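You operate a simulated robot arm through the tools that you are given. There is no shell and no other tool. Be economical: measure what you need, move in short steps, check, and stop when the job is done.

You are at the controls of a simulated two-armed robot. One attempt, no reset.

## Task
Take the cap off the black cartridge and lay it down on the assembly bench top.

The check looks at the end state, three seconds after you hand in, the way a careful person would. Anything else that was tipped, shoved, dropped, spilled or broken makes it a failure. Lids that push on must go on centred and level and be pressed home; caps that screw on are set level and turned clockwise until they are tight.

## Robot
Two 7-joint arms with two-finger grippers on one trunk, on a base that drives. Base frame: it is fixed to the floor where the robot stands at the start and does not move with it; the origin is under the middle of the robot, x ahead of it, y to its left, z up; the surface under the hand at the start is at about z = 739. Lengths are in mm, angles in rad, forces in N, time in s.
The left shoulder is at the start at [109, 216, 1075], the right one opposite. With the tool pointing down near the work surface each hand reaches from about 360 to 860 mm from the robot's upright axis, wherever it stands, measured 20 degrees to its own side. Payload 3.18 kg a hand.
The tool frame of a hand sits at the grasp point between the pads (the TCP): z along the fingers, y along the line on which they close. The tips reach 30 mm beyond it. The gripper opens to 144 mm. The gripper's body begins 103 mm behind the TCP.
Orientation is that of the tool frame in the base frame, as [roll, pitch, yaw] about the fixed x, y, z axes, in that order (R = Rz(yaw) Ry(pitch) Rx(roll)). With the fingers straight down and closing along the base's y, the tool's x points along the base's -x, its y along +y and its z along -z.

## Interface
- The arms move only by the tool apply_moves. It takes "left_targets", "right_targets" or both (then of equal length, played together; a hand with none holds still); each is a list of rows, each a list of 3 entries, a list of its own where there are three numbers: the shift along the base's x, y, z in mm, then the turn, a rotation vector about the base's x, y, z in rad, then the opening, from 0 (shut) to 1 (fully open). In form: [[[tx, ty, tz], [ax, ay, az], grip], ...]. A call has 1 to 12 rows; each row is the pose to reach, as a shift and turn from the pose commanded when the call began. Each row takes 0.2 s and may step no farther than 50 mm and 0.15 rad from the row before; otherwise, or with a gripper value out of range, the whole call is refused. A pose out of reach is approached as far as the arm can. The call stops where the force on the tool passes 40 N (or 10 N more than at its start, if that is more) or the arm is blocked; 0.2 s more then pass. The fingers move at their own pace and stop on an object; they squeeze with about 36 N. The grip force told is the motor's: it shows also when the fingers shut on nothing. Time passes only in rows, and 0.2 s behind the last, so rows that repeat a pose let the fingers close. It gives the time, the measured TCP pose, the force on the tool (base axes), the opening and the grip force at its end, in the units of the frame above (readings bear some noise), with the torque about the TCP (base axes, N m) and any sound that the robot's microphone picked up, and new pictures: "views" is both (left out), scene, wrist or none (wrist: the cameras of the hands that moved).
- Cameras (640 x 400 px; columns grow to the right, rows downward): "scene" is now at [197.6, 50.8, 1246.6]; the picture's right is [0.50, -0.87, 0.00], its down [-0.53, -0.31, -0.79] and it looks along [0.69, 0.40, -0.61] (base axes); focal length 251 px, centre (320, 200). "left" rides on the left gripper at [76, -16, -143] in its tool frame; the picture's right is [0.21, 0.98, 0.00], its down [-0.84, 0.18, -0.51] and it looks along [-0.50, 0.11, 0.86] (tool axes); focal length 218 px, centre (320, 200). "right" rides on the right gripper at [76, 16, -143] in its tool frame; the picture's right is [-0.21, 0.98, 0.00], its down [-0.84, -0.18, -0.51] and it looks along [-0.50, -0.11, 0.86] (tool axes); focal length 218 px, centre (320, 200). There is no depth. A picture from a camera that has moved, and an enlarged one, comes with that camera's place and axes in the base frame and with its lens. The place of the scene camera against the robot may be out by one fixed shift of up to 25 mm in any direction.
- lift_body(by): slides the trunk up (or, below 0, down) by that many mm; the arms and the scene camera ride with it, the base frame stays. It gives what a move gives, with no picture.
- steer(legs): drives the robot by 1 to 6 legs, each [ahead, left, turn to the left] in mm, mm and rad, along the robot's own axes; the way and the turn of a leg run together, so that a leg with both is an arc; at most 1500 mm and 3.142 rad a leg. The arms and the cameras ride along, it lands a little off, and it stops where it bumps. It gives what a move gives, and a new picture of the scene camera.
- pan_tilt(pan, tilt): turns the head with the scene camera to pan (to the left, within 1.396 rad either way) and tilt (down, from -0.506 to 1.204), counted from straight ahead of the robot. It gives what a move gives, and a new picture of the scene camera.
- close_up(camera, box): a new picture of the part [left, top, right, bottom] of that camera's present view, enlarged. The clock stands still meanwhile.
- hand_in(): hands the job in; it is judged then, once.

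Go step by step. Nothing tells you exact positions but the pictures and the camera data: compare them with the known pose of the tool, close in by small moves and look again before you grip or let go. The budget is 120 turns and 260 pictures, counting those below and the enlarged ones. Unless the task says otherwise, let go and move clear before handing in, and close with one line.

The tools are called as name(argument=value, ...) on one line, values as JSON. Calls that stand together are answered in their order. apply_moves: Moves the arms, as the interface text tells. Its arguments: {"type":"object","properties":{"left_targets":{"type":"array"},"right_targets":{"type":"array"},"views":{"type":"string","enum":["both","scene","wrist","none"]}},"required":[]} The other tools are called the same way: lift_body (by) slides the trunk up or down; steer (legs) drives the base; pan_tilt (pan, tilt) turns the head that bears the scene camera; close_up (camera, box) takes an enlarged picture of a part of a camera's view; hand_in () hands the job in.

At the start:

```text
time_s: 0.0
left_eef_pos: [461.1, 520.6, 1073.6]
left_tcp_rot: [-3.141, 0.002, -3.141]
left_wrist_force: [0.2, -0.1, -0.7]
left_wrist_torque: [0.04, -0.05, 0.02]
left_opening: 144.2
left_finger_force: 0.2
right_eef_pos: [417.8, 22.6, 1045.8]
right_tcp_rot: [-3.141, -0.002, 3.141]
right_wrist_force: [-0.8, -0.2, -0.1]
right_wrist_torque: [-0.02, 0.01, 0.0]
right_opening: 144.0
right_finger_force: 0.1
trunk travel left (down, up): [-159.0, 210.0]
robot x, y, heading: [-1.2, 1.5, 0.002]
head pan, tilt: [0.524, 0.658]
```

scene: 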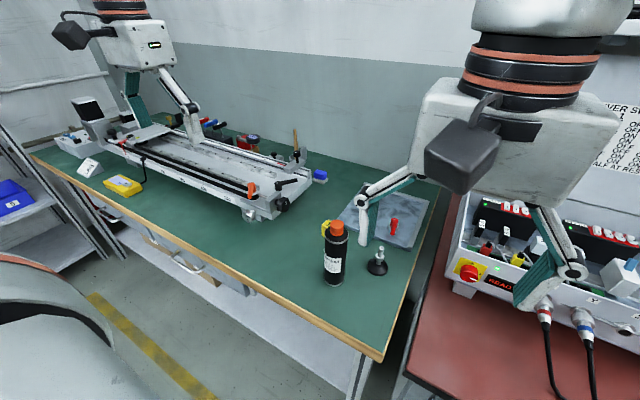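
right: 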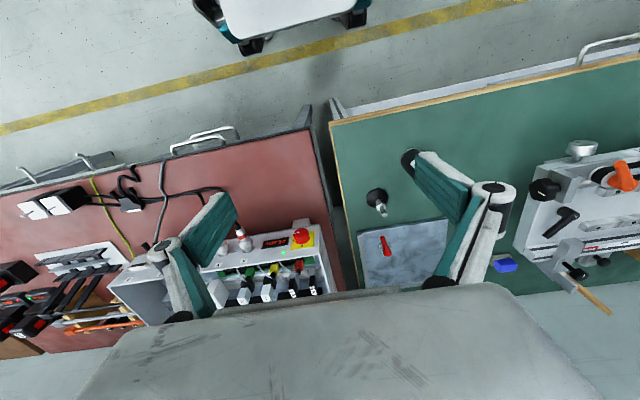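
left: 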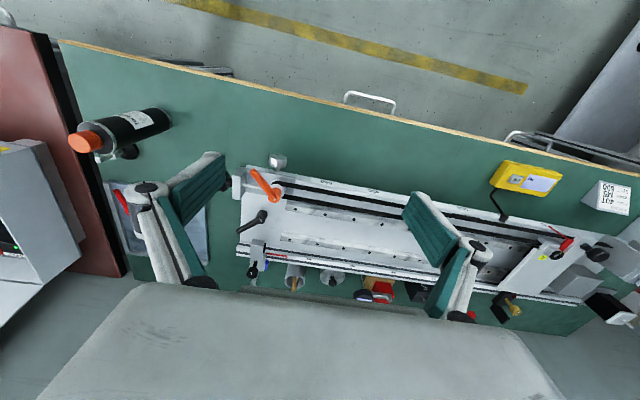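

The black cartridge with an orange cap stands near the right front of the green bench, about (515, 198), top roughly z≈915. I'll look closer at it.

close_up(camera="scene", box=[280, 190, 440, 290])

close_up(camera="left", box=[40, 80, 200, 180])

```text
4.00 times, centred on (360, 240) of scene
camera zoom: at [197.6, 50.8, 1246.6], right [0.5, -0.87, 0.0], down [-0.53, -0.31, -0.79], along [0.69, 0.4, -0.61], focal length 1004 px, centre (160, 40)
```

zoom: 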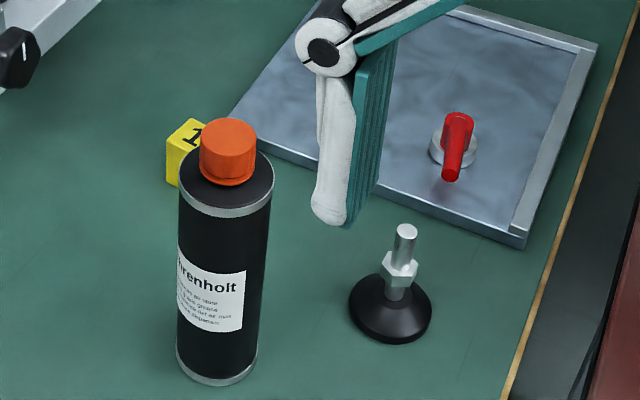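

```text
4.00 times, centred on (120, 130) of left
camera zoom: at [385.1, 503.2, 1216.5], right [-0.21, 0.98, 0.0], down [0.84, 0.18, 0.51], along [0.5, 0.11, -0.86], focal length 873 px, centre (1120, 480)
```

zoom: 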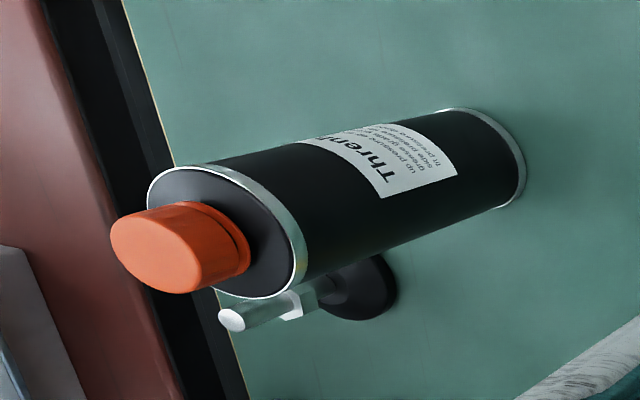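

The cap looks about 28 mm wide and the body about 48 mm; the axis is near (543, 191) with the cap top at z≈912. I'll bring the left hand to a standoff, tilted to grip the body from front-left, and check.

apply_moves(left_targets=[[[-1, -21, -14], [-0.04, -0.081, -0.087], 0.6], [[-2, -41, -29], [-0.081, -0.162, -0.173], 0.6], [[-4, -62, -43], [-0.121, -0.242, -0.26], 0.6], [[-5, -82, -58], [-0.162, -0.323, -0.346], 0.6], [[-6, -103, -72], [-0.202, -0.404, -0.433], 0.6], [[-7, -124, -87], [-0.242, -0.485, -0.52], 0.6], [[-8, -144, -101], [-0.283, -0.566, -0.606], 0.6], [[-10, -165, -116], [-0.323, -0.646, -0.693], 0.6], [[-11, -185, -130], [-0.364, -0.727, -0.779], 0.6], [[-12, -206, -145], [-0.404, -0.808, -0.866], 0.6], [[-12, -206, -145], [-0.404, -0.808, -0.866], 0.6]], views="both")

```text
time_s: 2.4
left_eef_pos: [449.8, 312.0, 930.5]
left_tcp_rot: [3.141, 0.878, 2.216]
left_wrist_force: [0.4, 0.3, 0.5]
left_wrist_torque: [0.04, -0.01, 0.03]
left_opening: 86.1
left_finger_force: 0.0
right_eef_pos: [418.3, 22.4, 1046.3]
right_tcp_rot: [3.141, -0.001, 3.141]
right_wrist_force: [-0.2, -0.2, 0.1]
right_wrist_torque: [-0.03, -0.02, 0.0]
right_opening: 143.8
right_finger_force: 0.0
trunk travel left (down, up): [-159.0, 210.0]
robot x, y, heading: [0.9, 2.7, -0.004]
head pan, tilt: [0.524, 0.658]
camera scene: at [197.3, 50.7, 1246.7], right [0.5, -0.87, 0.0], down [-0.53, -0.31, -0.79], along [0.69, 0.4, -0.61], focal length 251 px, centre (320, 200)
camera left: at [341.2, 429.7, 962.1], right [0.7, 0.69, -0.16], down [0.23, -0.01, 0.97], along [0.67, -0.72, -0.17], focal length 218 px, centre (320, 200)
```

scene: 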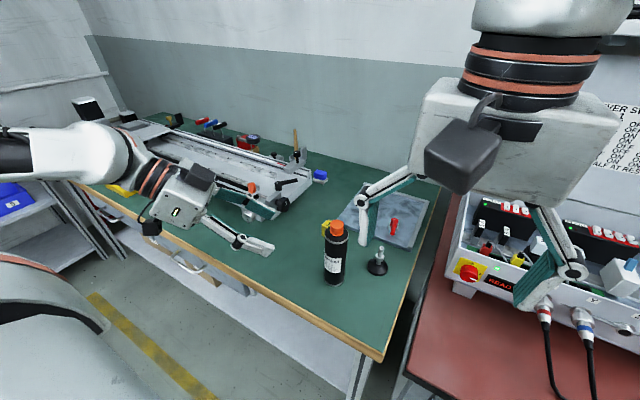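
left: 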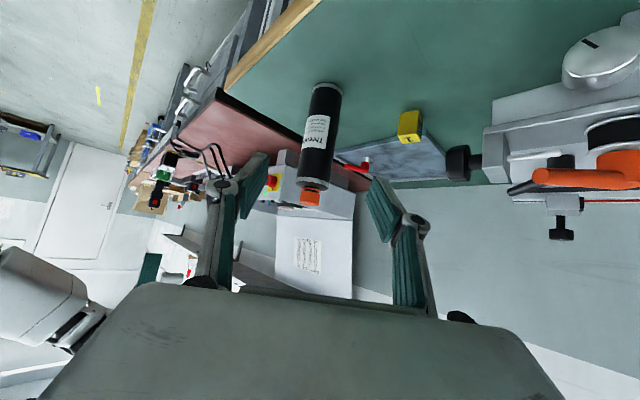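

close_up(camera="left", box=[240, 75, 400, 215])

```text
2.86 times, centred on (320, 145) of left
camera zoom: at [341.2, 429.7, 962.1], right [0.7, 0.69, -0.16], down [0.23, -0.01, 0.97], along [0.67, -0.72, -0.17], focal length 624 px, centre (320, 357)
```

zoom: 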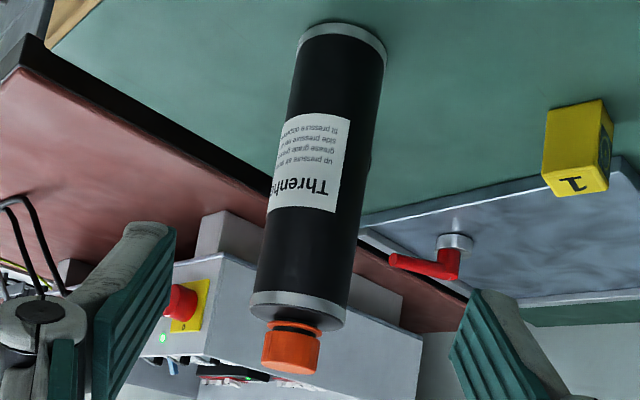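

The cap appears to be a screw cap (30 mm wide, z≈893–915) and the axis is near (538, 195). I'll advance the left hand along its own axis, partway.

apply_moves(left_targets=[[[16, -21, -23], [0, 0, 0], 0.6], [[32, -42, -46], [0, 0, 0], 0.6], [[48, -63, -69], [0, 0, 0], 0.6], [[62, -82, -90], [0, 0, 0], 0.6]], views="both")

```text
time_s: 3.4
left_eef_pos: [512.6, 232.2, 838.2]
left_tcp_rot: [-3.14, 0.873, 2.218]
left_wrist_force: [0.5, -0.8, -0.1]
left_wrist_torque: [0.01, 0.02, 0.0]
left_opening: 86.6
left_finger_force: 0.0
right_eef_pos: [419.2, 21.7, 1044.8]
right_tcp_rot: [3.141, -0.001, 3.14]
right_wrist_force: [0.2, -0.1, -0.7]
right_wrist_torque: [0.0, 0.01, -0.04]
right_opening: 143.9
right_finger_force: 0.2
trunk travel left (down, up): [-159.0, 210.0]
robot x, y, heading: [0.2, -2.5, -0.003]
head pan, tilt: [0.524, 0.658]
camera scene: at [198.2, 50.8, 1246.4], right [0.5, -0.87, 0.0], down [-0.53, -0.31, -0.79], along [0.69, 0.4, -0.61], focal length 251 px, centre (320, 200)
camera left: at [404.5, 348.1, 871.4], right [0.7, 0.7, -0.16], down [0.24, -0.01, 0.97], along [0.67, -0.72, -0.17], focal length 218 px, centre (320, 200)
```

scene: 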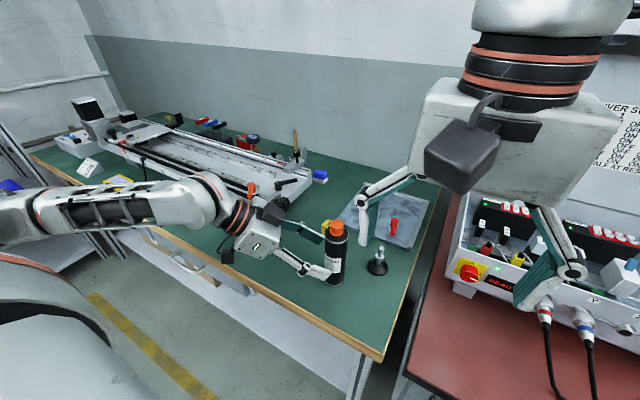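
left: 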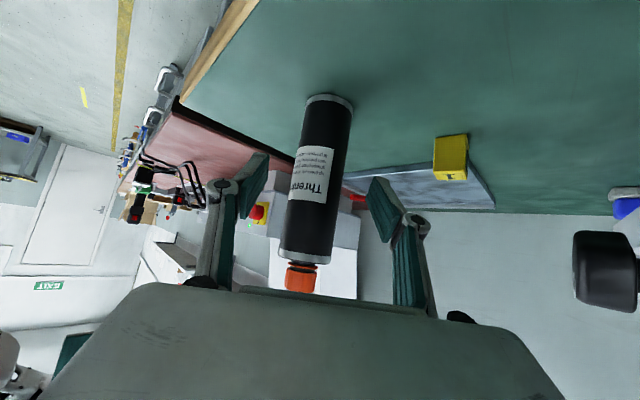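

The left fingers straddle the body and it is nearly centred, with the axis near (534, 200). I'll advance the last 50 mm, narrow the fingers gradually, and look before squeezing.

apply_moves(left_targets=[[[10, -16, -17], [0, 0, 0], 0.6], [[22, -33, -35], [0, 0, 0], 0.55], [[22, -33, -35], [0, 0, 0], 0.45], [[22, -33, -35], [0, 0, 0], 0.4]], views="both")

```text
time_s: 4.4
left_eef_pos: [533.3, 197.5, 804.3]
left_tcp_rot: [3.141, 0.874, 2.216]
left_wrist_force: [-0.4, -0.1, 0.1]
left_wrist_torque: [0.0, 0.01, 0.02]
left_opening: 57.5
left_finger_force: 0.1
right_eef_pos: [418.0, 21.6, 1045.6]
right_tcp_rot: [3.141, -0.004, 3.141]
right_wrist_force: [-0.8, 0.3, 0.4]
right_wrist_torque: [-0.01, -0.01, -0.01]
right_opening: 144.3
right_finger_force: 0.1
trunk travel left (down, up): [-159.0, 210.0]
robot x, y, heading: [1.7, -1.1, -0.002]
head pan, tilt: [0.524, 0.658]
camera scene: at [197.7, 50.8, 1246.6], right [0.5, -0.87, 0.0], down [-0.53, -0.31, -0.79], along [0.69, 0.4, -0.61], focal length 251 px, centre (320, 200)
camera left: at [425.1, 314.1, 836.3], right [0.7, 0.69, -0.16], down [0.23, -0.01, 0.97], along [0.67, -0.72, -0.17], focal length 218 px, centre (320, 200)
```

scene: 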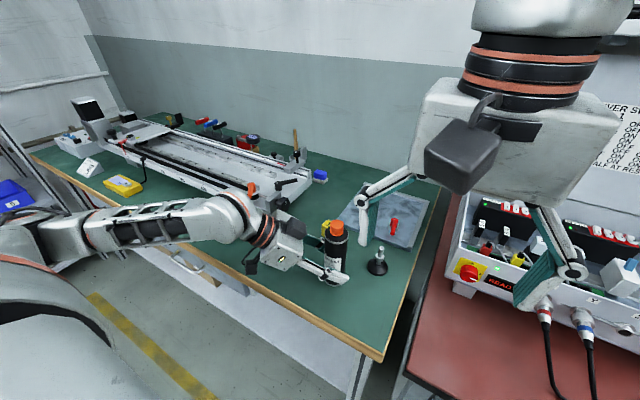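
left: 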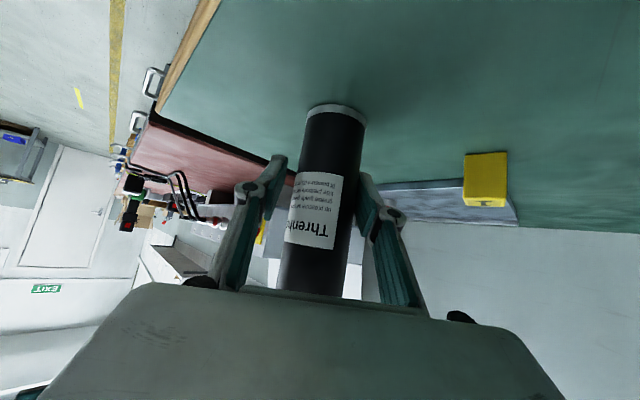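

The body sits slightly towards the right finger. I'll shift 3 mm that way and close.

apply_moves(left_targets=[[[2.5, 2, 0], [0, 0, 0], 0.4], [[2.5, 2, 0], [0, 0, 0], 0.36], [[2.5, 2, 0], [0, 0, 0], 0.33], [[2.5, 2, 0], [0, 0, 0], 0.3], [[2.5, 2, 0], [0, 0, 0], 0.2], [[2.5, 2, 0], [0, 0, 0], 0.0], [[2.5, 2, 0], [0, 0, 0], 0.0]], views="both")

```text
time_s: 6.0
left_eef_pos: [535.9, 200.8, 804.7]
left_tcp_rot: [-3.139, 0.874, 2.217]
left_wrist_force: [2.0, 1.7, 1.1]
left_wrist_torque: [0.06, -0.09, 0.01]
left_opening: 46.1
left_finger_force: 35.8
right_eef_pos: [417.6, 20.9, 1045.5]
right_tcp_rot: [-3.14, -0.002, -3.141]
right_wrist_force: [0.3, 0.2, 0.6]
right_wrist_torque: [-0.01, -0.02, 0.03]
right_opening: 144.4
right_finger_force: 0.1
trunk travel left (down, up): [-159.0, 210.0]
robot x, y, heading: [-2.0, -3.4, 0.001]
head pan, tilt: [0.524, 0.658]
camera scene: at [197.6, 50.9, 1246.6], right [0.5, -0.87, 0.0], down [-0.53, -0.31, -0.79], along [0.69, 0.4, -0.61], focal length 251 px, centre (320, 200)
camera left: at [427.6, 316.9, 836.6], right [0.7, 0.69, -0.16], down [0.23, -0.01, 0.97], along [0.67, -0.72, -0.17], focal length 218 px, centre (320, 200)
```

scene: 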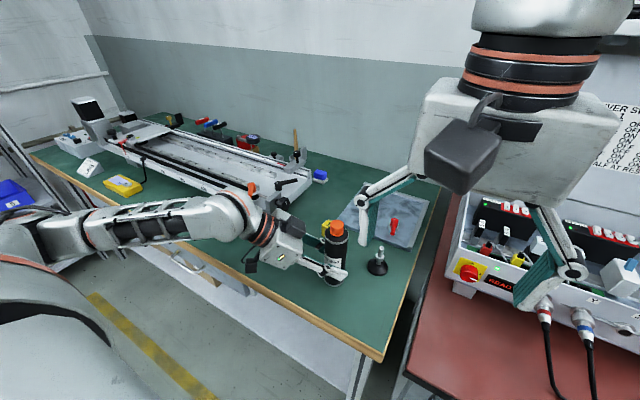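
left: 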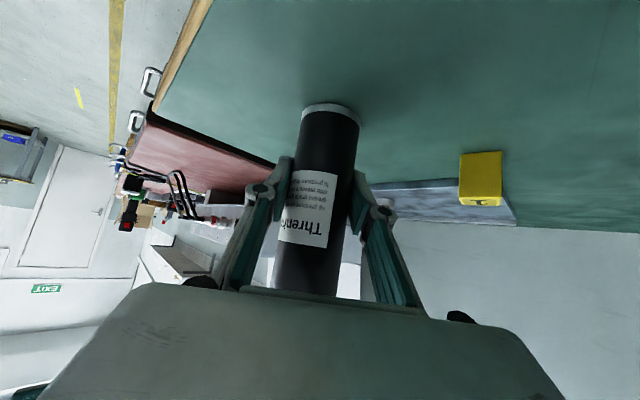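

The body is held firmly (46 mm). Now I bring the right hand over the cap, staying about 40 mm above it.

apply_moves(right_targets=[[[20, 29, 0], [0, 0, 0], 0.8], [[39, 59, 0], [0, 0, 0], 0.6], [[59, 88, 0], [0, 0, 0], 0.5], [[79, 117, 0], [0, 0, 0], 0.5], [[98, 147, 0], [0, 0, 0], 0.5], [[118, 176, 0], [0, 0, 0], 0.5], [[118, 176, -25], [0, 0, 0], 0.5], [[118, 176, -50], [0, 0, 0], 0.5]], views="both")

```text
time_s: 7.4
left_eef_pos: [535.6, 198.9, 803.6]
left_tcp_rot: [3.141, 0.875, 2.216]
left_wrist_force: [1.6, -1.6, 3.2]
left_wrist_torque: [-0.19, -0.24, 0.01]
left_opening: 45.9
left_finger_force: 35.5
right_eef_pos: [599.4, 112.5, 1099.6]
right_tcp_rot: [3.025, 0.0, 2.982]
right_wrist_force: [0.1, -0.6, -0.3]
right_wrist_torque: [0.02, -0.01, -0.02]
right_opening: 71.7
right_finger_force: 0.0
right hand out of reach, approached as far as the arm can: row 6
trunk travel left (down, up): [-159.0, 210.0]
robot x, y, heading: [0.8, -2.3, -0.0]
head pan, tilt: [0.524, 0.658]
stopped in row 6 (right hand): the arm was blocked; the commanded pose is now the measured one
camera scene: at [198.0, 50.4, 1246.5], right [0.5, -0.87, 0.0], down [-0.53, -0.3, -0.79], along [0.69, 0.39, -0.61], focal length 251 px, centre (320, 200)
camera right: at [524.6, 124.8, 1242.1], right [0.36, 0.93, 0.11], down [0.79, -0.37, 0.48], along [0.49, -0.09, -0.87], focal length 218 px, centre (320, 200)
```

scene: 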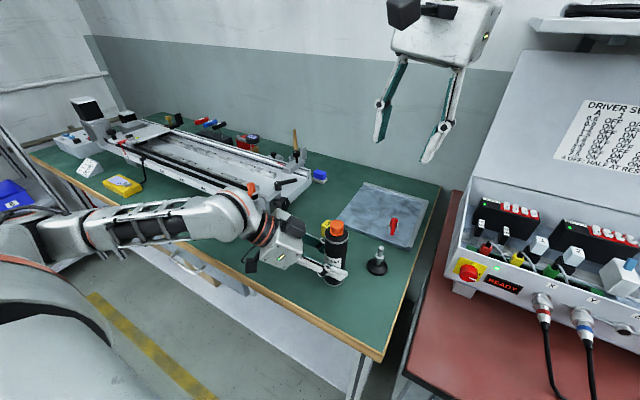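
right: 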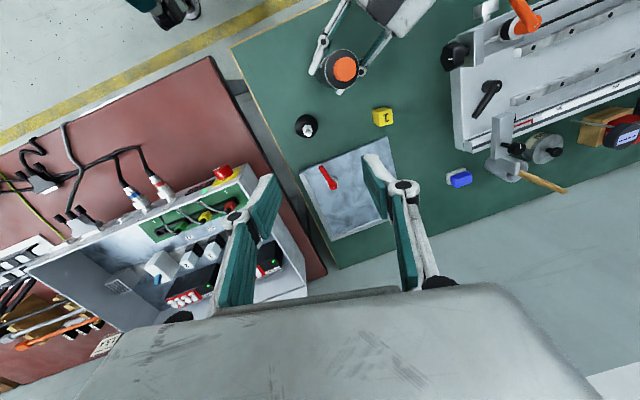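

The right hand cannot reach straight down that far left, though the left hand can. I'll swap roles: release and retract the left hand, return the right to its start pose, then hold the body with the right hand and turn the cap with the left.

apply_moves(left_targets=[[[0, 0, 0], [0, 0, 0], 0.4], [[0, 0, 0], [0, 0, 0], 0.6], [[-16, 21, 23], [0, 0, 0], 0.6], [[-32, 42, 46], [0, 0, 0], 0.6], [[-48, 63, 69], [0, 0, 0], 0.6], [[-64, 84, 92], [0, 0, 0], 0.6], [[-80, 105, 115], [0, 0, 0], 0.6], [[-92, 123, 129], [0, 0, 0], 0.6]], right_targets=[[[0, 0, 0], [0, 0, 0], 0.5], [[-36, -18, -5], [-0.039, 0.003, 0.053], 0.5], [[-72, -36, -15], [-0.078, 0.006, 0.107], 0.6], [[-108, -54, -25], [-0.117, 0.009, 0.16], 0.6], [[-144, -72, -40], [-0.117, 0.009, 0.16], 0.6], [[-181, -90, -54], [-0.117, 0.009, 0.16], 0.6], [[-181, -90, -54], [-0.117, 0.009, 0.16], 0.6], [[-181, -90, -54], [-0.117, 0.009, 0.16], 0.6]], views="scene")

```text
time_s: 9.2
left_eef_pos: [444.2, 323.4, 935.4]
left_tcp_rot: [3.14, 0.874, 2.216]
left_wrist_force: [0.1, -0.3, -0.2]
left_wrist_torque: [0.02, 0.0, 0.0]
left_opening: 86.6
left_finger_force: 0.0
right_eef_pos: [415.8, 23.7, 1047.3]
right_tcp_rot: [-3.139, 0.003, -3.137]
right_wrist_force: [0.3, -0.6, 0.5]
right_wrist_torque: [0.01, -0.02, 0.01]
right_opening: 86.4
right_finger_force: 0.2
trunk travel left (down, up): [-159.0, 210.0]
robot x, y, heading: [0.2, -1.8, 0.004]
head pan, tilt: [0.524, 0.658]
camera scene: at [197.0, 50.5, 1246.8], right [0.5, -0.87, 0.0], down [-0.53, -0.3, -0.79], along [0.69, 0.4, -0.61], focal length 251 px, centre (320, 200)
```

scene: 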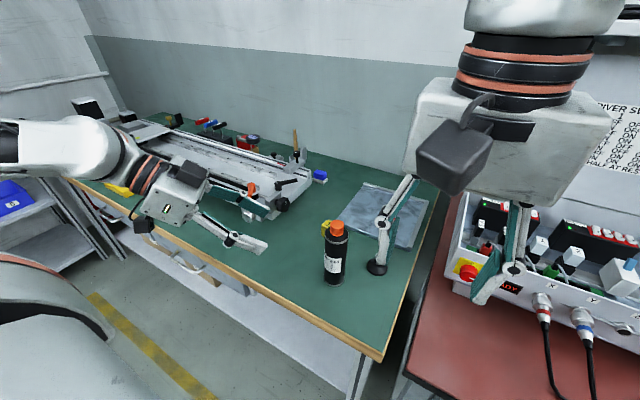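

Both hands are clear and the cartridge still stands. Now I tilt the right hand to its standoff at front-right and straighten the left hand to point down.

apply_moves(right_targets=[[[3, 5, -11], [0.04, -0.081, 0.087], 0.6], [[6, 10, -23], [0.081, -0.162, 0.173], 0.6], [[9, 16, -34], [0.121, -0.242, 0.26], 0.6], [[12, 21, -45], [0.162, -0.323, 0.346], 0.6], [[15, 26, -56], [0.202, -0.404, 0.433], 0.6], [[17, 31, -68], [0.242, -0.485, 0.52], 0.6], [[20, 36, -79], [0.283, -0.566, 0.606], 0.6], [[23, 42, -90], [0.323, -0.646, 0.693], 0.6], [[26, 47, -102], [0.364, -0.727, 0.779], 0.6], [[29, 52, -113], [0.404, -0.808, 0.866], 0.6], [[29, 52, -113], [0.404, -0.808, 0.866], 0.6]], left_targets=[[[3, 4, 10], [0, 0, 0], 0.6], [[5, 8, 20], [0, 0, 0], 0.6], [[8, 12, 30], [0.087, 0.065, 0], 0.6], [[10, 17, 40], [0.174, 0.131, 0], 0.6], [[13, 17, 50], [0.262, 0.196, 0], 0.6], [[15, 17, 60], [0.349, 0.262, 0], 0.6], [[18, 17, 70], [0.436, 0.327, 0], 0.6], [[20, 17, 75], [0.523, 0.393, 0], 0.6], [[23, 17, 75], [0.61, 0.458, 0], 0.6], [[26, 17, 75], [0.698, 0.524, 0], 0.6], [[26, 17, 75], [0.698, 0.524, 0], 0.6]], views="both")

```text
time_s: 11.6
left_eef_pos: [468.5, 339.7, 1007.6]
left_tcp_rot: [3.141, 0.0, 2.214]
left_wrist_force: [-0.5, 0.3, 0.9]
left_wrist_torque: [-0.02, 0.01, -0.01]
left_opening: 86.5
left_finger_force: 0.1
right_eef_pos: [445.4, 77.2, 933.4]
right_tcp_rot: [-3.128, 0.878, -2.204]
right_wrist_force: [-0.8, 0.2, 0.0]
right_wrist_torque: [0.01, 0.0, 0.01]
right_opening: 86.5
right_finger_force: 0.1
trunk travel left (down, up): [-159.0, 210.0]
robot x, y, heading: [-2.8, 4.9, -0.0]
head pan, tilt: [0.524, 0.658]
camera scene: at [196.8, 51.2, 1246.9], right [0.5, -0.87, 0.0], down [-0.53, -0.31, -0.79], along [0.69, 0.4, -0.61], focal length 251 px, centre (320, 200)
camera right: at [338.3, -40.2, 964.5], right [-0.7, 0.69, 0.15], down [0.23, 0.02, 0.97], along [0.67, 0.72, -0.17], focal length 218 px, centre (320, 200)
camera left: at [409.5, 391.2, 1150.9], right [0.66, 0.75, 0.0], down [0.65, -0.57, 0.51], along [0.38, -0.33, -0.86], focal length 218 px, centre (320, 200)
```

scene: 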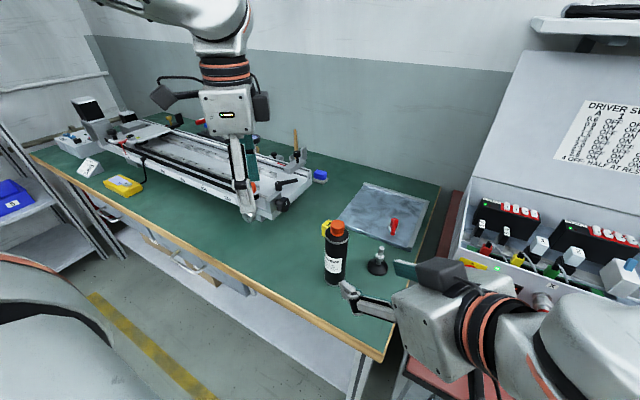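
right: 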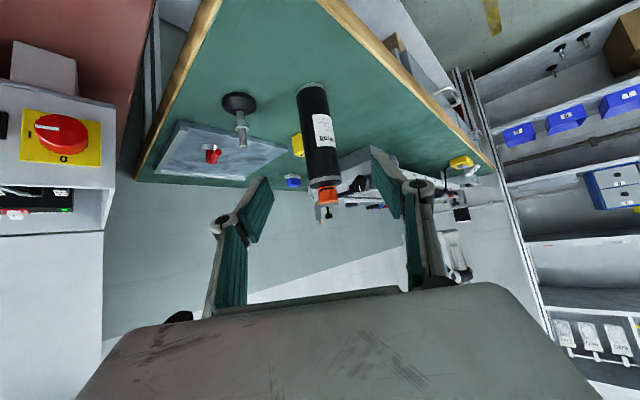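
left: 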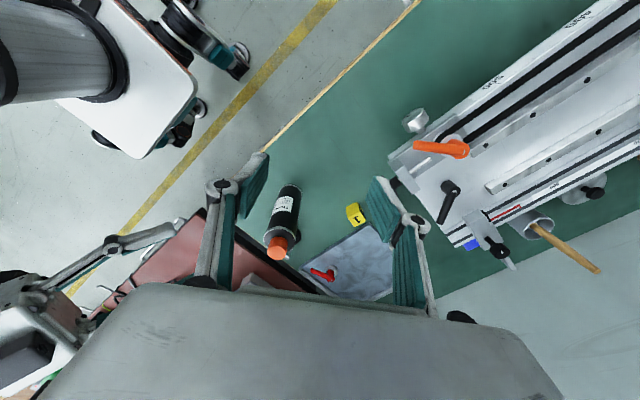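

The right hand has a clear line to the body, and the axis now averages (538, 192). I'll advance the right hand most of the way and check.

apply_moves(right_targets=[[[16, 20, -23], [0, 0, 0], 0.6], [[32, 40, -46], [0, 0, 0], 0.6], [[48, 60, -69], [0, 0, 0], 0.6], [[64, 80, -90], [0, 0, 0], 0.6]], views="both")

```text
time_s: 12.6
left_eef_pos: [470.2, 338.9, 1008.4]
left_tcp_rot: [-3.141, -0.001, 2.216]
left_wrist_force: [0.2, 0.2, 0.3]
left_wrist_torque: [0.03, 0.02, -0.02]
left_opening: 86.5
left_finger_force: 0.1
right_eef_pos: [510.5, 157.7, 843.8]
right_tcp_rot: [-3.132, 0.877, -2.206]
right_wrist_force: [0.1, 0.2, 0.2]
right_wrist_torque: [0.03, -0.02, 0.01]
right_opening: 86.2
right_finger_force: 0.0
trunk travel left (down, up): [-159.0, 210.0]
robot x, y, heading: [-0.8, -2.0, -0.002]
head pan, tilt: [0.524, 0.658]
camera scene: at [198.1, 50.9, 1246.4], right [0.5, -0.87, 0.0], down [-0.53, -0.3, -0.79], along [0.69, 0.39, -0.61], focal length 251 px, centre (320, 200)
camera right: at [403.4, 40.6, 875.8], right [-0.7, 0.69, 0.15], down [0.23, 0.02, 0.97], along [0.67, 0.72, -0.17], focal length 218 px, centre (320, 200)
```

scene: 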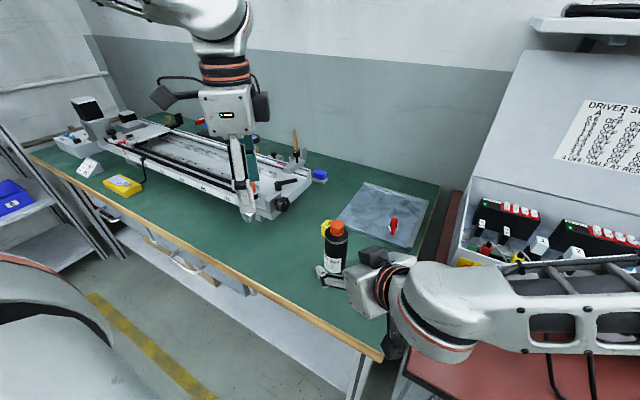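
right: 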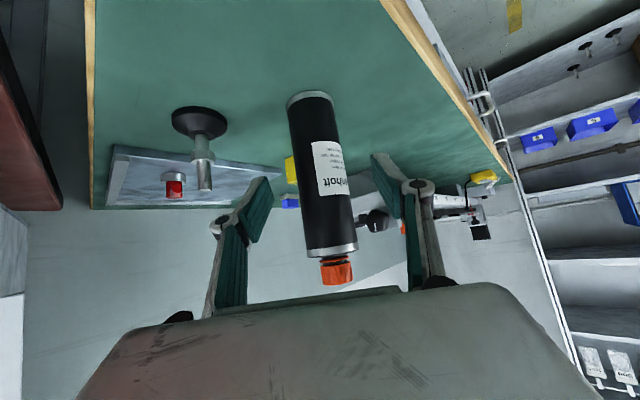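

The body is centred between the right fingers. I'll advance the last 40 mm horizontally and close gently.

apply_moves(right_targets=[[[12, 16, -18], [0, 0, 0], 0.6], [[24, 32, -37], [0, 0, 0], 0.55], [[24, 32, -37], [0, 0, 0], 0.45], [[24, 32, -37], [0, 0, 0], 0.4]], views="wrist")

```text
time_s: 13.6
left_eef_pos: [469.4, 338.8, 1007.2]
left_tcp_rot: [3.141, 0.001, 2.215]
left_wrist_force: [0.0, -0.2, 0.0]
left_wrist_torque: [0.0, 0.04, 0.03]
left_opening: 86.1
left_finger_force: 0.0
right_eef_pos: [532.7, 189.8, 806.6]
right_tcp_rot: [-3.132, 0.876, -2.206]
right_wrist_force: [0.4, -0.5, 0.6]
right_wrist_torque: [0.02, 0.02, 0.04]
right_opening: 57.8
right_finger_force: 0.0
trunk travel left (down, up): [-159.0, 210.0]
robot x, y, heading: [-1.3, -0.5, -0.004]
head pan, tilt: [0.524, 0.658]
camera right: at [425.4, 73.0, 838.0], right [-0.7, 0.69, 0.15], down [0.23, 0.02, 0.97], along [0.67, 0.72, -0.17], focal length 218 px, centre (320, 200)
```

right: 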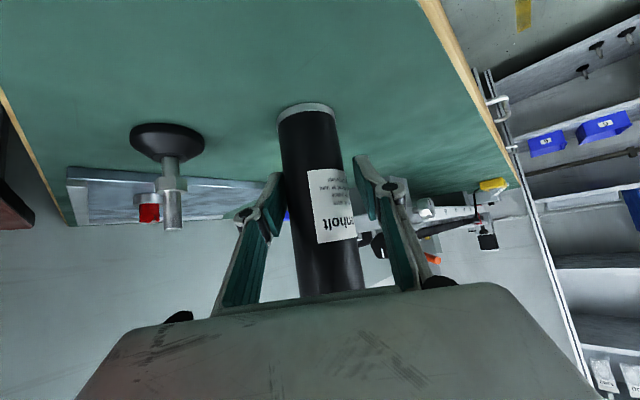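

apply_moves(right_targets=[[[2.5, -2, 0], [0, 0, 0], 0.4], [[2.5, -2, 0], [0, 0, 0], 0.36], [[2.5, -2, 0], [0, 0, 0], 0.33], [[2.5, -2, 0], [0, 0, 0], 0.3], [[2.5, -2, 0], [0, 0, 0], 0.2], [[2.5, -2, 0], [0, 0, 0], 0.0], [[2.5, -2, 0], [0, 0, 0], 0.0]], left_targets=[[[10, -20, 0], [0, 0, 0], 0.5], [[20, -40, 5], [0, 0, 0], 0.5], [[30, -60, 10], [0, 0, 0], 0.5], [[40, -80, 15], [0, 0, 0], 0.5], [[50, -100, 15], [0, 0, 0], 0.5], [[50, -100, 15], [0, 0, 0], 0.5], [[50, -100, 15], [0, 0, 0], 0.5]], views="both")

```text
time_s: 15.2
left_eef_pos: [519.9, 239.2, 1021.9]
left_tcp_rot: [-3.14, -0.001, 2.214]
left_wrist_force: [0.1, 0.4, 0.7]
left_wrist_torque: [-0.01, 0.0, -0.04]
left_opening: 72.1
left_finger_force: 0.1
right_eef_pos: [534.3, 187.7, 806.6]
right_tcp_rot: [-3.132, 0.875, -2.206]
right_wrist_force: [-1.4, -0.3, 2.6]
right_wrist_torque: [0.03, 0.1, 0.01]
right_opening: 46.5
right_finger_force: 36.2
trunk travel left (down, up): [-159.0, 210.0]
robot x, y, heading: [-0.7, 2.2, -0.003]
head pan, tilt: [0.524, 0.658]
camera scene: at [197.3, 50.5, 1246.7], right [0.5, -0.87, 0.0], down [-0.53, -0.3, -0.79], along [0.69, 0.4, -0.61], focal length 251 px, centre (320, 200)
camera right: at [427.9, 70.6, 838.0], right [-0.7, 0.69, 0.15], down [0.23, 0.02, 0.97], along [0.67, 0.72, -0.17], focal length 218 px, centre (320, 200)
camera left: at [460.3, 290.7, 1165.1], right [0.66, 0.75, 0.0], down [0.65, -0.57, 0.51], along [0.38, -0.33, -0.86], focal length 218 px, centre (320, 200)
```

scene: 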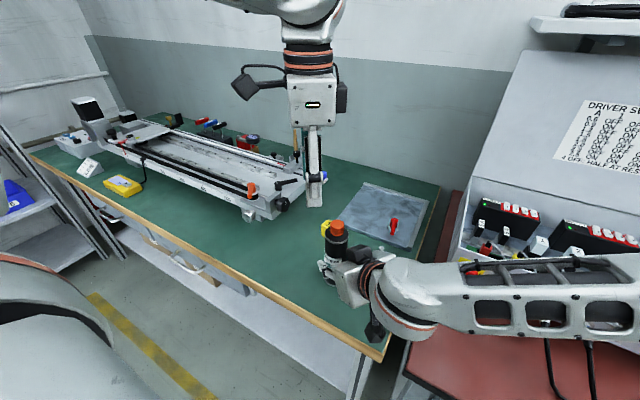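
right: 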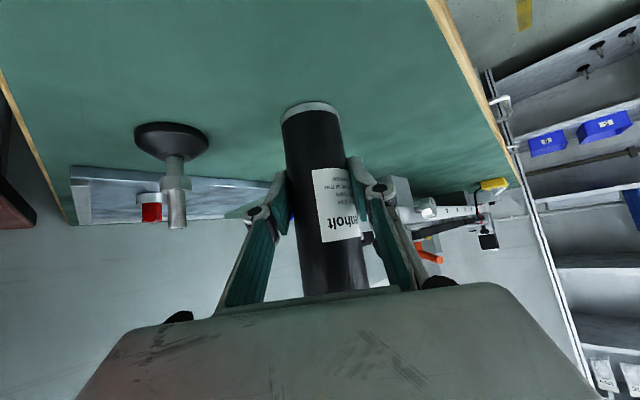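
left: 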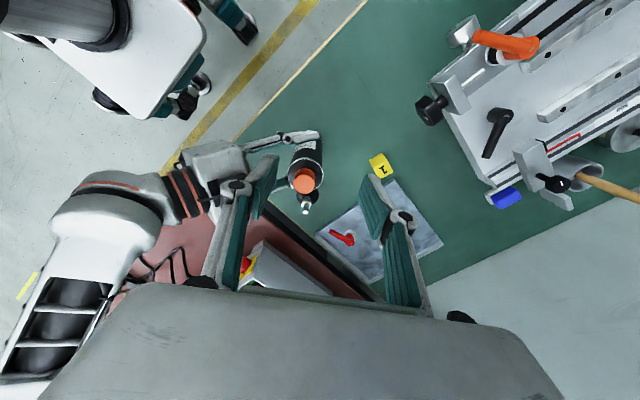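

The body is held again by the right hand. Combining both grips puts the axis at about (539, 195). I'll centre the left hand over the cap with tips above its top and look.

apply_moves(left_targets=[[[10, -22, -15], [0, 0, 0], 0.5], [[19, -44, -30], [0, 0, 0], 0.5], [[19, -44, -55], [0, 0, 0], 0.45], [[19, -44, -55], [0, 0, 0], 0.45]], views="both")

close_up(camera="left", box=[220, 100, 420, 225])

close_up(camera="scene", box=[280, 170, 400, 245])

```text
time_s: 16.2
left_eef_pos: [538.4, 196.5, 966.8]
left_tcp_rot: [3.141, 0.001, 2.215]
left_wrist_force: [1.1, -0.1, -0.2]
left_wrist_torque: [-0.01, -0.03, -0.01]
left_opening: 65.0
left_finger_force: 0.2
right_eef_pos: [535.2, 187.1, 806.3]
right_tcp_rot: [-3.131, 0.876, -2.205]
right_wrist_force: [-1.3, -1.1, 3.6]
right_wrist_torque: [0.1, 0.03, 0.04]
right_opening: 46.4
right_finger_force: 36.1
trunk travel left (down, up): [-159.0, 210.0]
robot x, y, heading: [-0.6, -1.1, -0.001]
head pan, tilt: [0.524, 0.658]
camera scene: at [197.3, 50.5, 1246.7], right [0.5, -0.87, 0.0], down [-0.53, -0.3, -0.79], along [0.69, 0.4, -0.61], focal length 251 px, centre (320, 200)
camera left: at [479.9, 247.5, 1109.9], right [0.66, 0.75, 0.0], down [0.65, -0.57, 0.51], along [0.38, -0.33, -0.86], focal length 218 px, centre (320, 200)
```

scene: 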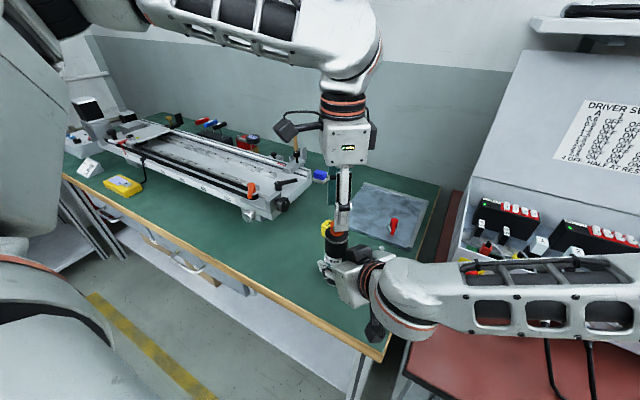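
left: 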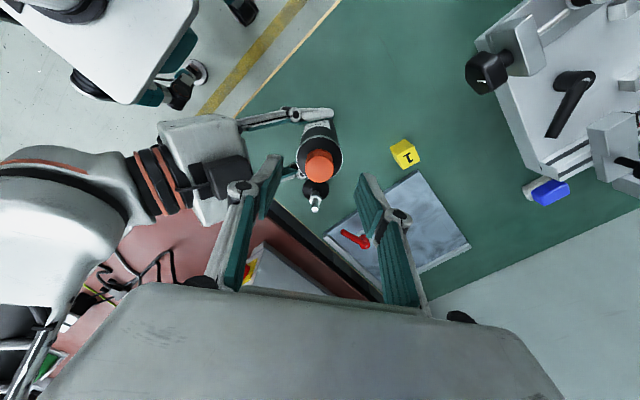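

```text
3.20 times, centred on (320, 162) of left
camera zoom: at [479.9, 247.5, 1109.9], right [0.66, 0.75, 0.0], down [0.65, -0.57, 0.51], along [0.38, -0.33, -0.86], focal length 698 px, centre (320, 320)
```

zoom: 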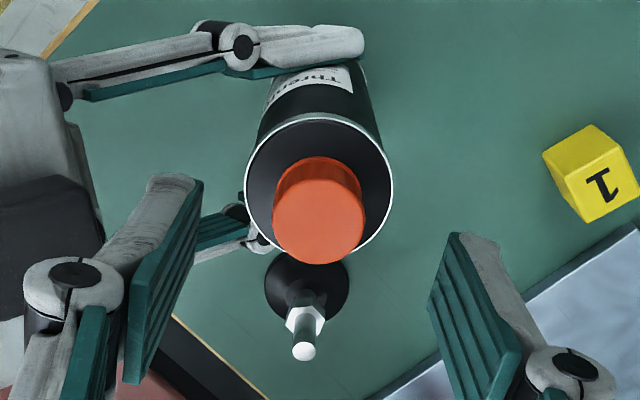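

```text
5.33 times, centred on (340, 208) of scene
camera zoom: at [197.3, 50.5, 1246.7], right [0.5, -0.87, 0.0], down [-0.53, -0.3, -0.79], along [0.69, 0.4, -0.61], focal length 1339 px, centre (213, 160)
```

zoom: 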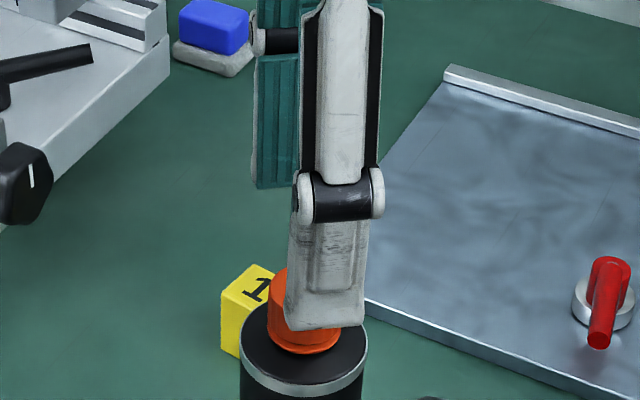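

The cap top is at (540, 195). I'll lower the left hand so the tips straddle the cap and close around it.

apply_moves(left_targets=[[[1.5, -1.5, -15], [0, 0, 0], 0.45], [[1.5, -1.5, -30], [0, 0, 0], 0.45], [[1.5, -1.5, -39], [0, 0, 0], 0.4], [[1.5, -1.5, -39], [0, 0, 0], 0.3]], views="both")

close_up(camera="scene", box=[280, 180, 400, 255])

close_up(camera="left", box=[220, 100, 420, 225])

```text
time_s: 17.2
left_eef_pos: [541.7, 194.5, 928.0]
left_tcp_rot: [3.141, -0.001, 2.215]
left_wrist_force: [-1.0, 0.1, -0.2]
left_wrist_torque: [0.03, 0.0, 0.03]
left_opening: 43.1
left_finger_force: 0.1
right_eef_pos: [534.4, 187.4, 806.4]
right_tcp_rot: [-3.13, 0.877, -2.206]
right_wrist_force: [-1.2, -0.1, 4.3]
right_wrist_torque: [0.16, -0.01, -0.01]
right_opening: 46.6
right_finger_force: 36.0
trunk travel left (down, up): [-159.0, 210.0]
robot x, y, heading: [1.2, -1.0, -0.001]
head pan, tilt: [0.524, 0.658]
camera scene: at [197.3, 50.5, 1246.7], right [0.5, -0.87, 0.0], down [-0.53, -0.3, -0.79], along [0.69, 0.4, -0.61], focal length 251 px, centre (320, 200)
camera left: at [481.6, 245.8, 1070.7], right [0.66, 0.75, 0.0], down [0.65, -0.57, 0.51], along [0.38, -0.33, -0.86], focal length 218 px, centre (320, 200)
```

scene: 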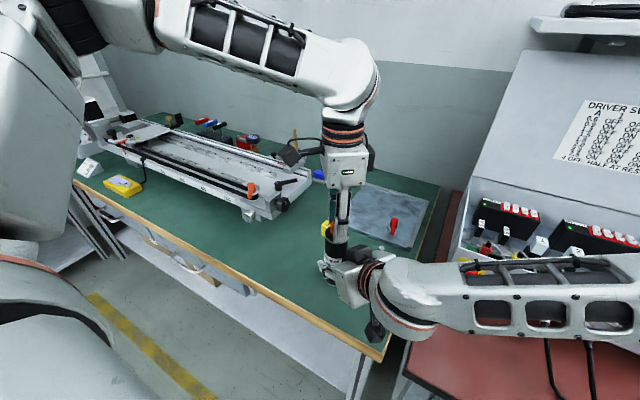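
left: 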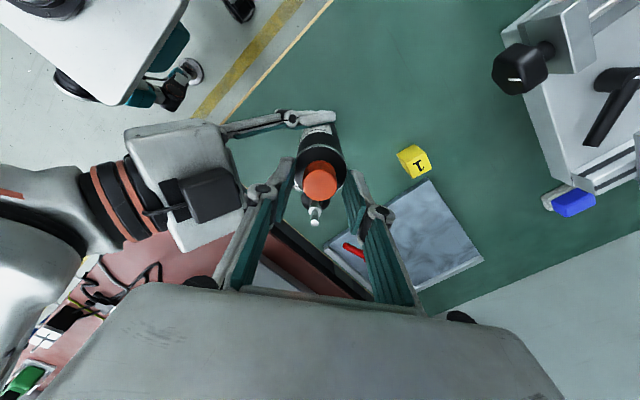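

```text
5.33 times, centred on (340, 218) of scene
camera zoom: at [197.3, 50.5, 1246.7], right [0.5, -0.87, 0.0], down [-0.53, -0.3, -0.79], along [0.69, 0.4, -0.61], focal length 1339 px, centre (213, 107)
```

zoom: 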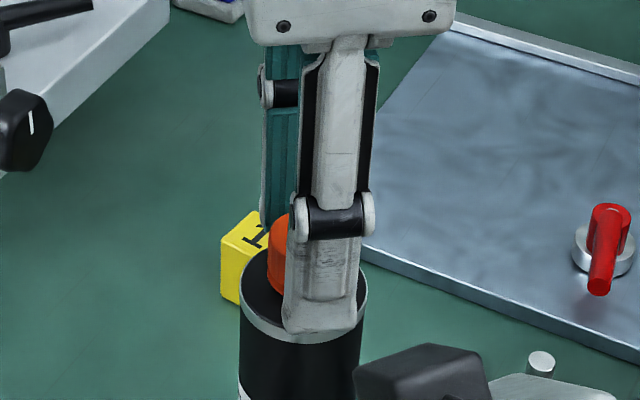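

```text
3.20 times, centred on (320, 162) of left
camera zoom: at [481.6, 245.8, 1070.7], right [0.66, 0.75, 0.0], down [0.65, -0.57, 0.51], along [0.38, -0.33, -0.86], focal length 698 px, centre (320, 320)
```

zoom: 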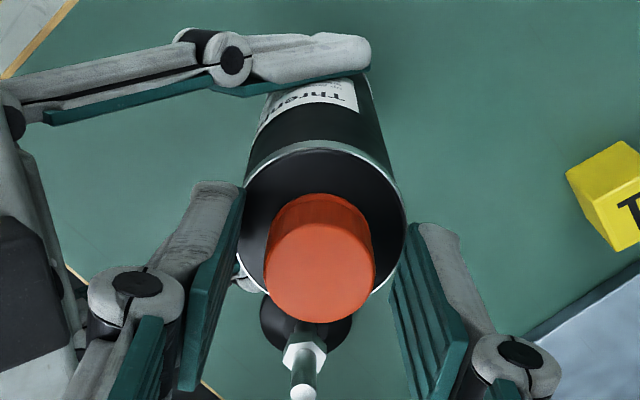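

The cap is centred between the left fingers. I'll close on it.

apply_moves(left_targets=[[[-0.5, 0, 0], [0, 0, 0], 0.25], [[-0.5, 0, 0], [0, 0, 0], 0.2], [[-0.5, 0, 0], [0, 0, 0], 0.15], [[-0.5, 0, 0], [0, 0, 0], 0.0], [[-0.5, 0, 0], [0, 0, 0], 0.0]], views="wrist")

```text
time_s: 18.4
left_eef_pos: [540.6, 194.2, 928.6]
left_tcp_rot: [3.14, 0.001, 2.214]
left_wrist_force: [4.6, 3.3, -1.6]
left_wrist_torque: [0.1, -0.13, 0.0]
left_opening: 27.7
left_finger_force: 35.2
right_eef_pos: [535.7, 188.2, 805.6]
right_tcp_rot: [-3.132, 0.875, -2.206]
right_wrist_force: [-2.1, -2.7, 6.9]
right_wrist_torque: [0.3, -0.39, -0.02]
right_opening: 46.6
right_finger_force: 36.0
trunk travel left (down, up): [-159.0, 210.0]
robot x, y, heading: [-0.6, 2.6, -0.004]
head pan, tilt: [0.524, 0.658]
camera left: at [481.0, 245.6, 1070.9], right [0.66, 0.75, 0.0], down [0.65, -0.57, 0.51], along [0.38, -0.33, -0.86], focal length 218 px, centre (320, 200)
```

left: 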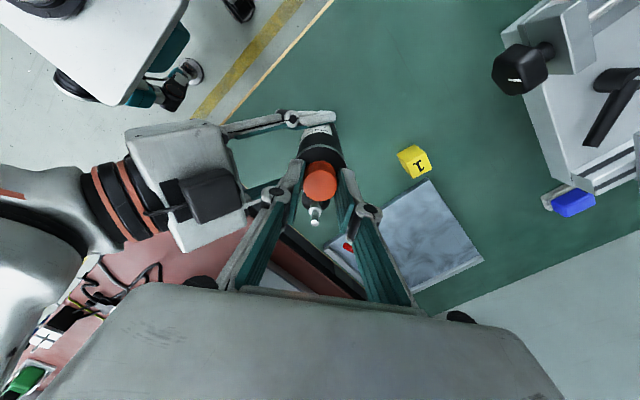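

The cap is gripped at 27.7 mm. I'll turn it counter-clockwise a little and read the torque.

apply_moves(left_targets=[[[0, 0, 0], [0, 0, 0.1], 0.0], [[0, 0, 0.1], [0, 0, 0.2], 0.0], [[0, 0, 0.2], [0, 0, 0.3], 0.0], [[0, 0, 0.2], [0, 0, 0.4], 0.0]], views="wrist")

close_up(camera="left", box=[220, 100, 420, 225])

```text
time_s: 19.4
left_eef_pos: [540.4, 194.7, 928.8]
left_tcp_rot: [-3.14, 0.0, 2.62]
left_wrist_force: [5.4, 0.9, -1.3]
left_wrist_torque: [0.0, -0.21, 0.01]
left_opening: 27.8
left_finger_force: 35.9
right_eef_pos: [533.3, 188.2, 806.4]
right_tcp_rot: [-3.133, 0.877, -2.206]
right_wrist_force: [-3.3, -2.3, 8.2]
right_wrist_torque: [0.1, -0.47, 0.09]
right_opening: 46.7
right_finger_force: 35.7
trunk travel left (down, up): [-159.0, 210.0]
robot x, y, heading: [-2.9, -2.7, -0.0]
head pan, tilt: [0.524, 0.658]
camera left: at [465.3, 218.5, 1071.4], right [0.31, 0.95, 0.0], down [0.82, -0.27, 0.51], along [0.48, -0.16, -0.86], focal length 218 px, centre (320, 200)
```

left: 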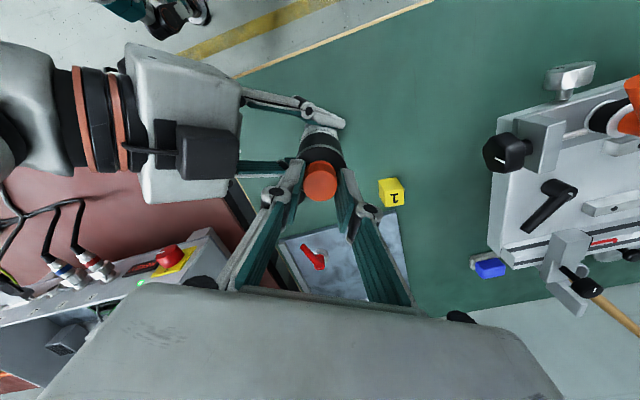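

```text
3.20 times, centred on (320, 162) of left
camera zoom: at [465.3, 218.5, 1071.4], right [0.31, 0.95, 0.0], down [0.82, -0.27, 0.51], along [0.48, -0.16, -0.86], focal length 698 px, centre (320, 320)
```

zoom: 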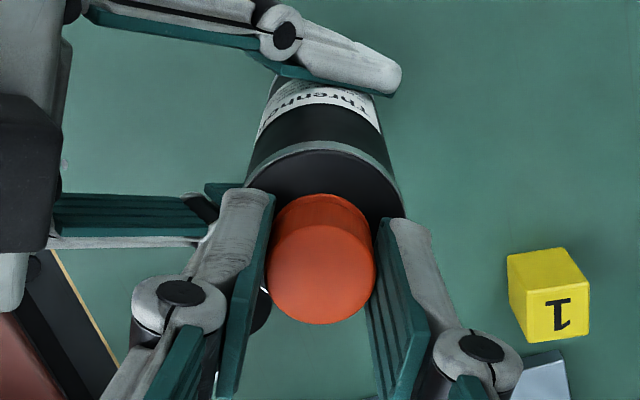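

The cap turns with almost no torque and the body stays put. I'll continue counter-clockwise.

apply_moves(left_targets=[[[0, 0, 0], [0, 0, 0.14], 0.0], [[0, 0, 0.1], [0, 0, 0.28], 0.0], [[0, 0, 0.2], [0, 0, 0.42], 0.0], [[0, 0, 0.3], [0, 0, 0.56], 0.0], [[0, 0, 0.3], [0, 0, 0.7], 0.0], [[0, 0, 0.4], [0, 0, 0.84], 0.0], [[0, 0, 0.5], [0, 0, 0.98], 0.0], [[0, 0, 0.5], [0, 0, 1.12], 0.0], [[0, 0, 0.6], [0, 0, 1.26], 0.0], [[0, 0, 0.7], [0, 0, 1.4], 0.0]], views="both")

close_up(camera="left", box=[220, 100, 420, 225])

```text
time_s: 21.6
left_eef_pos: [539.2, 194.4, 930.1]
left_tcp_rot: [-3.141, 0.0, -2.266]
left_wrist_force: [0.5, 0.5, 0.4]
left_wrist_torque: [0.05, -0.05, 0.01]
left_opening: 27.7
left_finger_force: 36.2
right_eef_pos: [534.0, 187.2, 806.0]
right_tcp_rot: [-3.133, 0.877, -2.207]
right_wrist_force: [-1.7, 0.7, 6.9]
right_wrist_torque: [0.19, 0.21, 0.03]
right_opening: 46.6
right_finger_force: 36.3
trunk travel left (down, up): [-159.0, 210.0]
robot x, y, heading: [1.2, 0.9, 0.004]
head pan, tilt: [0.524, 0.658]
camera scene: at [197.0, 50.5, 1246.7], right [0.5, -0.87, 0.0], down [-0.53, -0.3, -0.79], along [0.69, 0.4, -0.61], focal length 251 px, centre (320, 200)
camera left: at [503.0, 125.2, 1071.4], right [-0.88, 0.47, 0.0], down [0.4, 0.76, 0.51], along [0.24, 0.45, -0.86], focal length 218 px, centre (320, 200)
```

scene: 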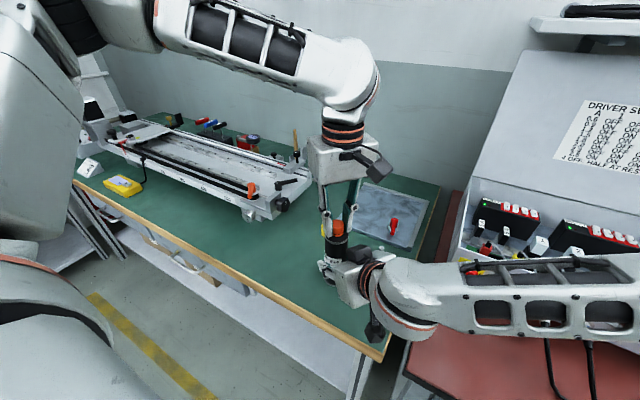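
left: 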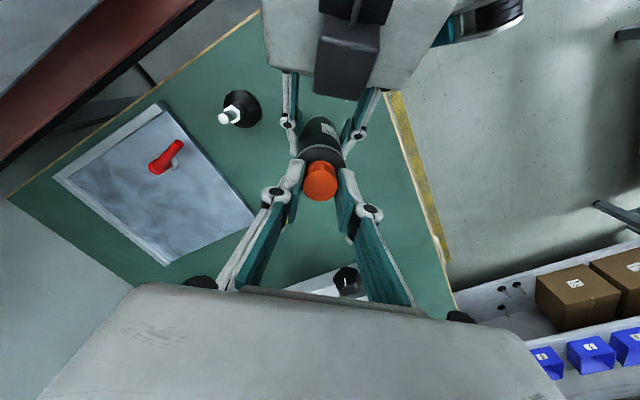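

```text
3.20 times, centred on (320, 162) of left
camera zoom: at [503.0, 125.2, 1071.4], right [-0.88, 0.47, 0.0], down [0.4, 0.76, 0.51], along [0.24, 0.45, -0.86], focal length 698 px, centre (320, 320)
```

zoom: 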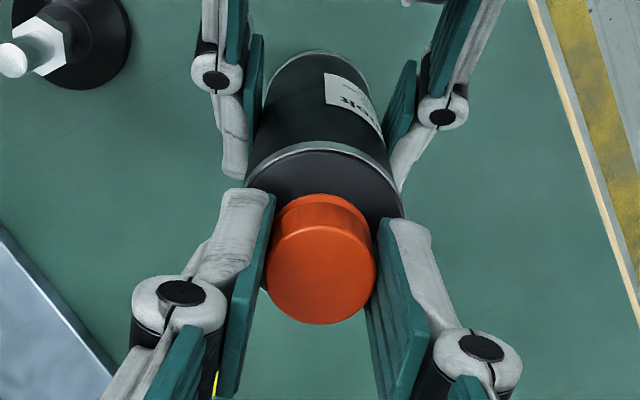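

Turned 1.8 rad with no resistance and forces near zero. I'll test a gentle lift to see whether it is free.

apply_moves(left_targets=[[[0, 0, 1], [0, 0, 0], 0.0], [[0, 0, 2], [0, 0, 0], 0.0], [[0, 0, 3], [0, 0, 0], 0.0]], views="wrist")

close_up(camera="scene", box=[280, 180, 400, 255])

```text
time_s: 22.4
left_eef_pos: [540.5, 194.2, 929.5]
left_tcp_rot: [3.139, 0.0, -2.266]
left_wrist_force: [4.8, 1.6, -18.3]
left_wrist_torque: [0.05, -0.25, 0.01]
left_opening: 27.6
left_finger_force: 35.5
right_eef_pos: [535.2, 188.7, 805.7]
right_tcp_rot: [-3.132, 0.877, -2.204]
right_wrist_force: [-6.0, -0.6, 14.9]
right_wrist_torque: [0.19, -0.43, 0.04]
right_opening: 46.4
right_finger_force: 35.7
trunk travel left (down, up): [-159.0, 210.0]
robot x, y, heading: [-0.6, 1.4, 0.002]
head pan, tilt: [0.524, 0.658]
camera left: at [503.5, 125.7, 1073.0], right [-0.88, 0.47, 0.0], down [0.4, 0.76, 0.51], along [0.23, 0.45, -0.86], focal length 218 px, centre (320, 200)
```

left: 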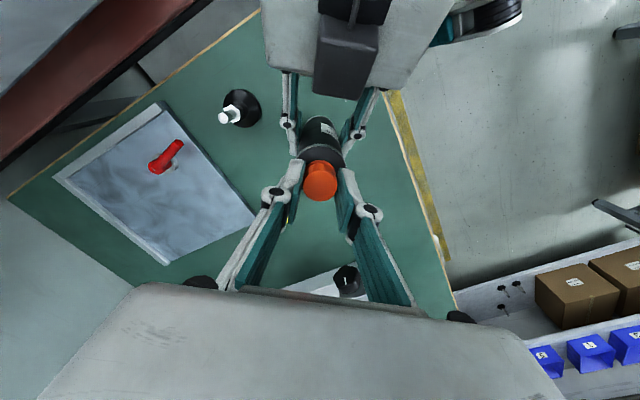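

```text
5.33 times, centred on (340, 218) of scene
camera zoom: at [198.1, 50.7, 1246.3], right [0.5, -0.87, 0.0], down [-0.53, -0.3, -0.79], along [0.69, 0.4, -0.61], focal length 1339 px, centre (213, 107)
```

zoom: 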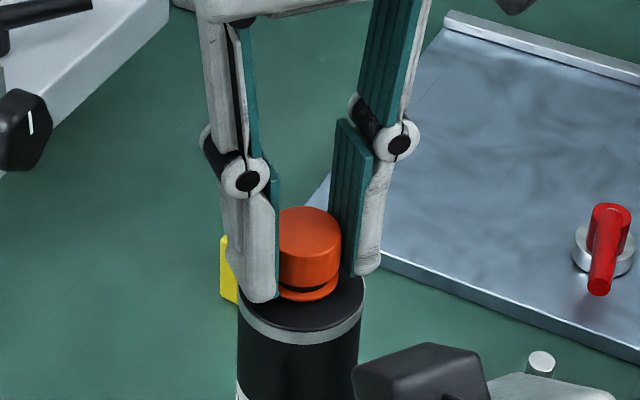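

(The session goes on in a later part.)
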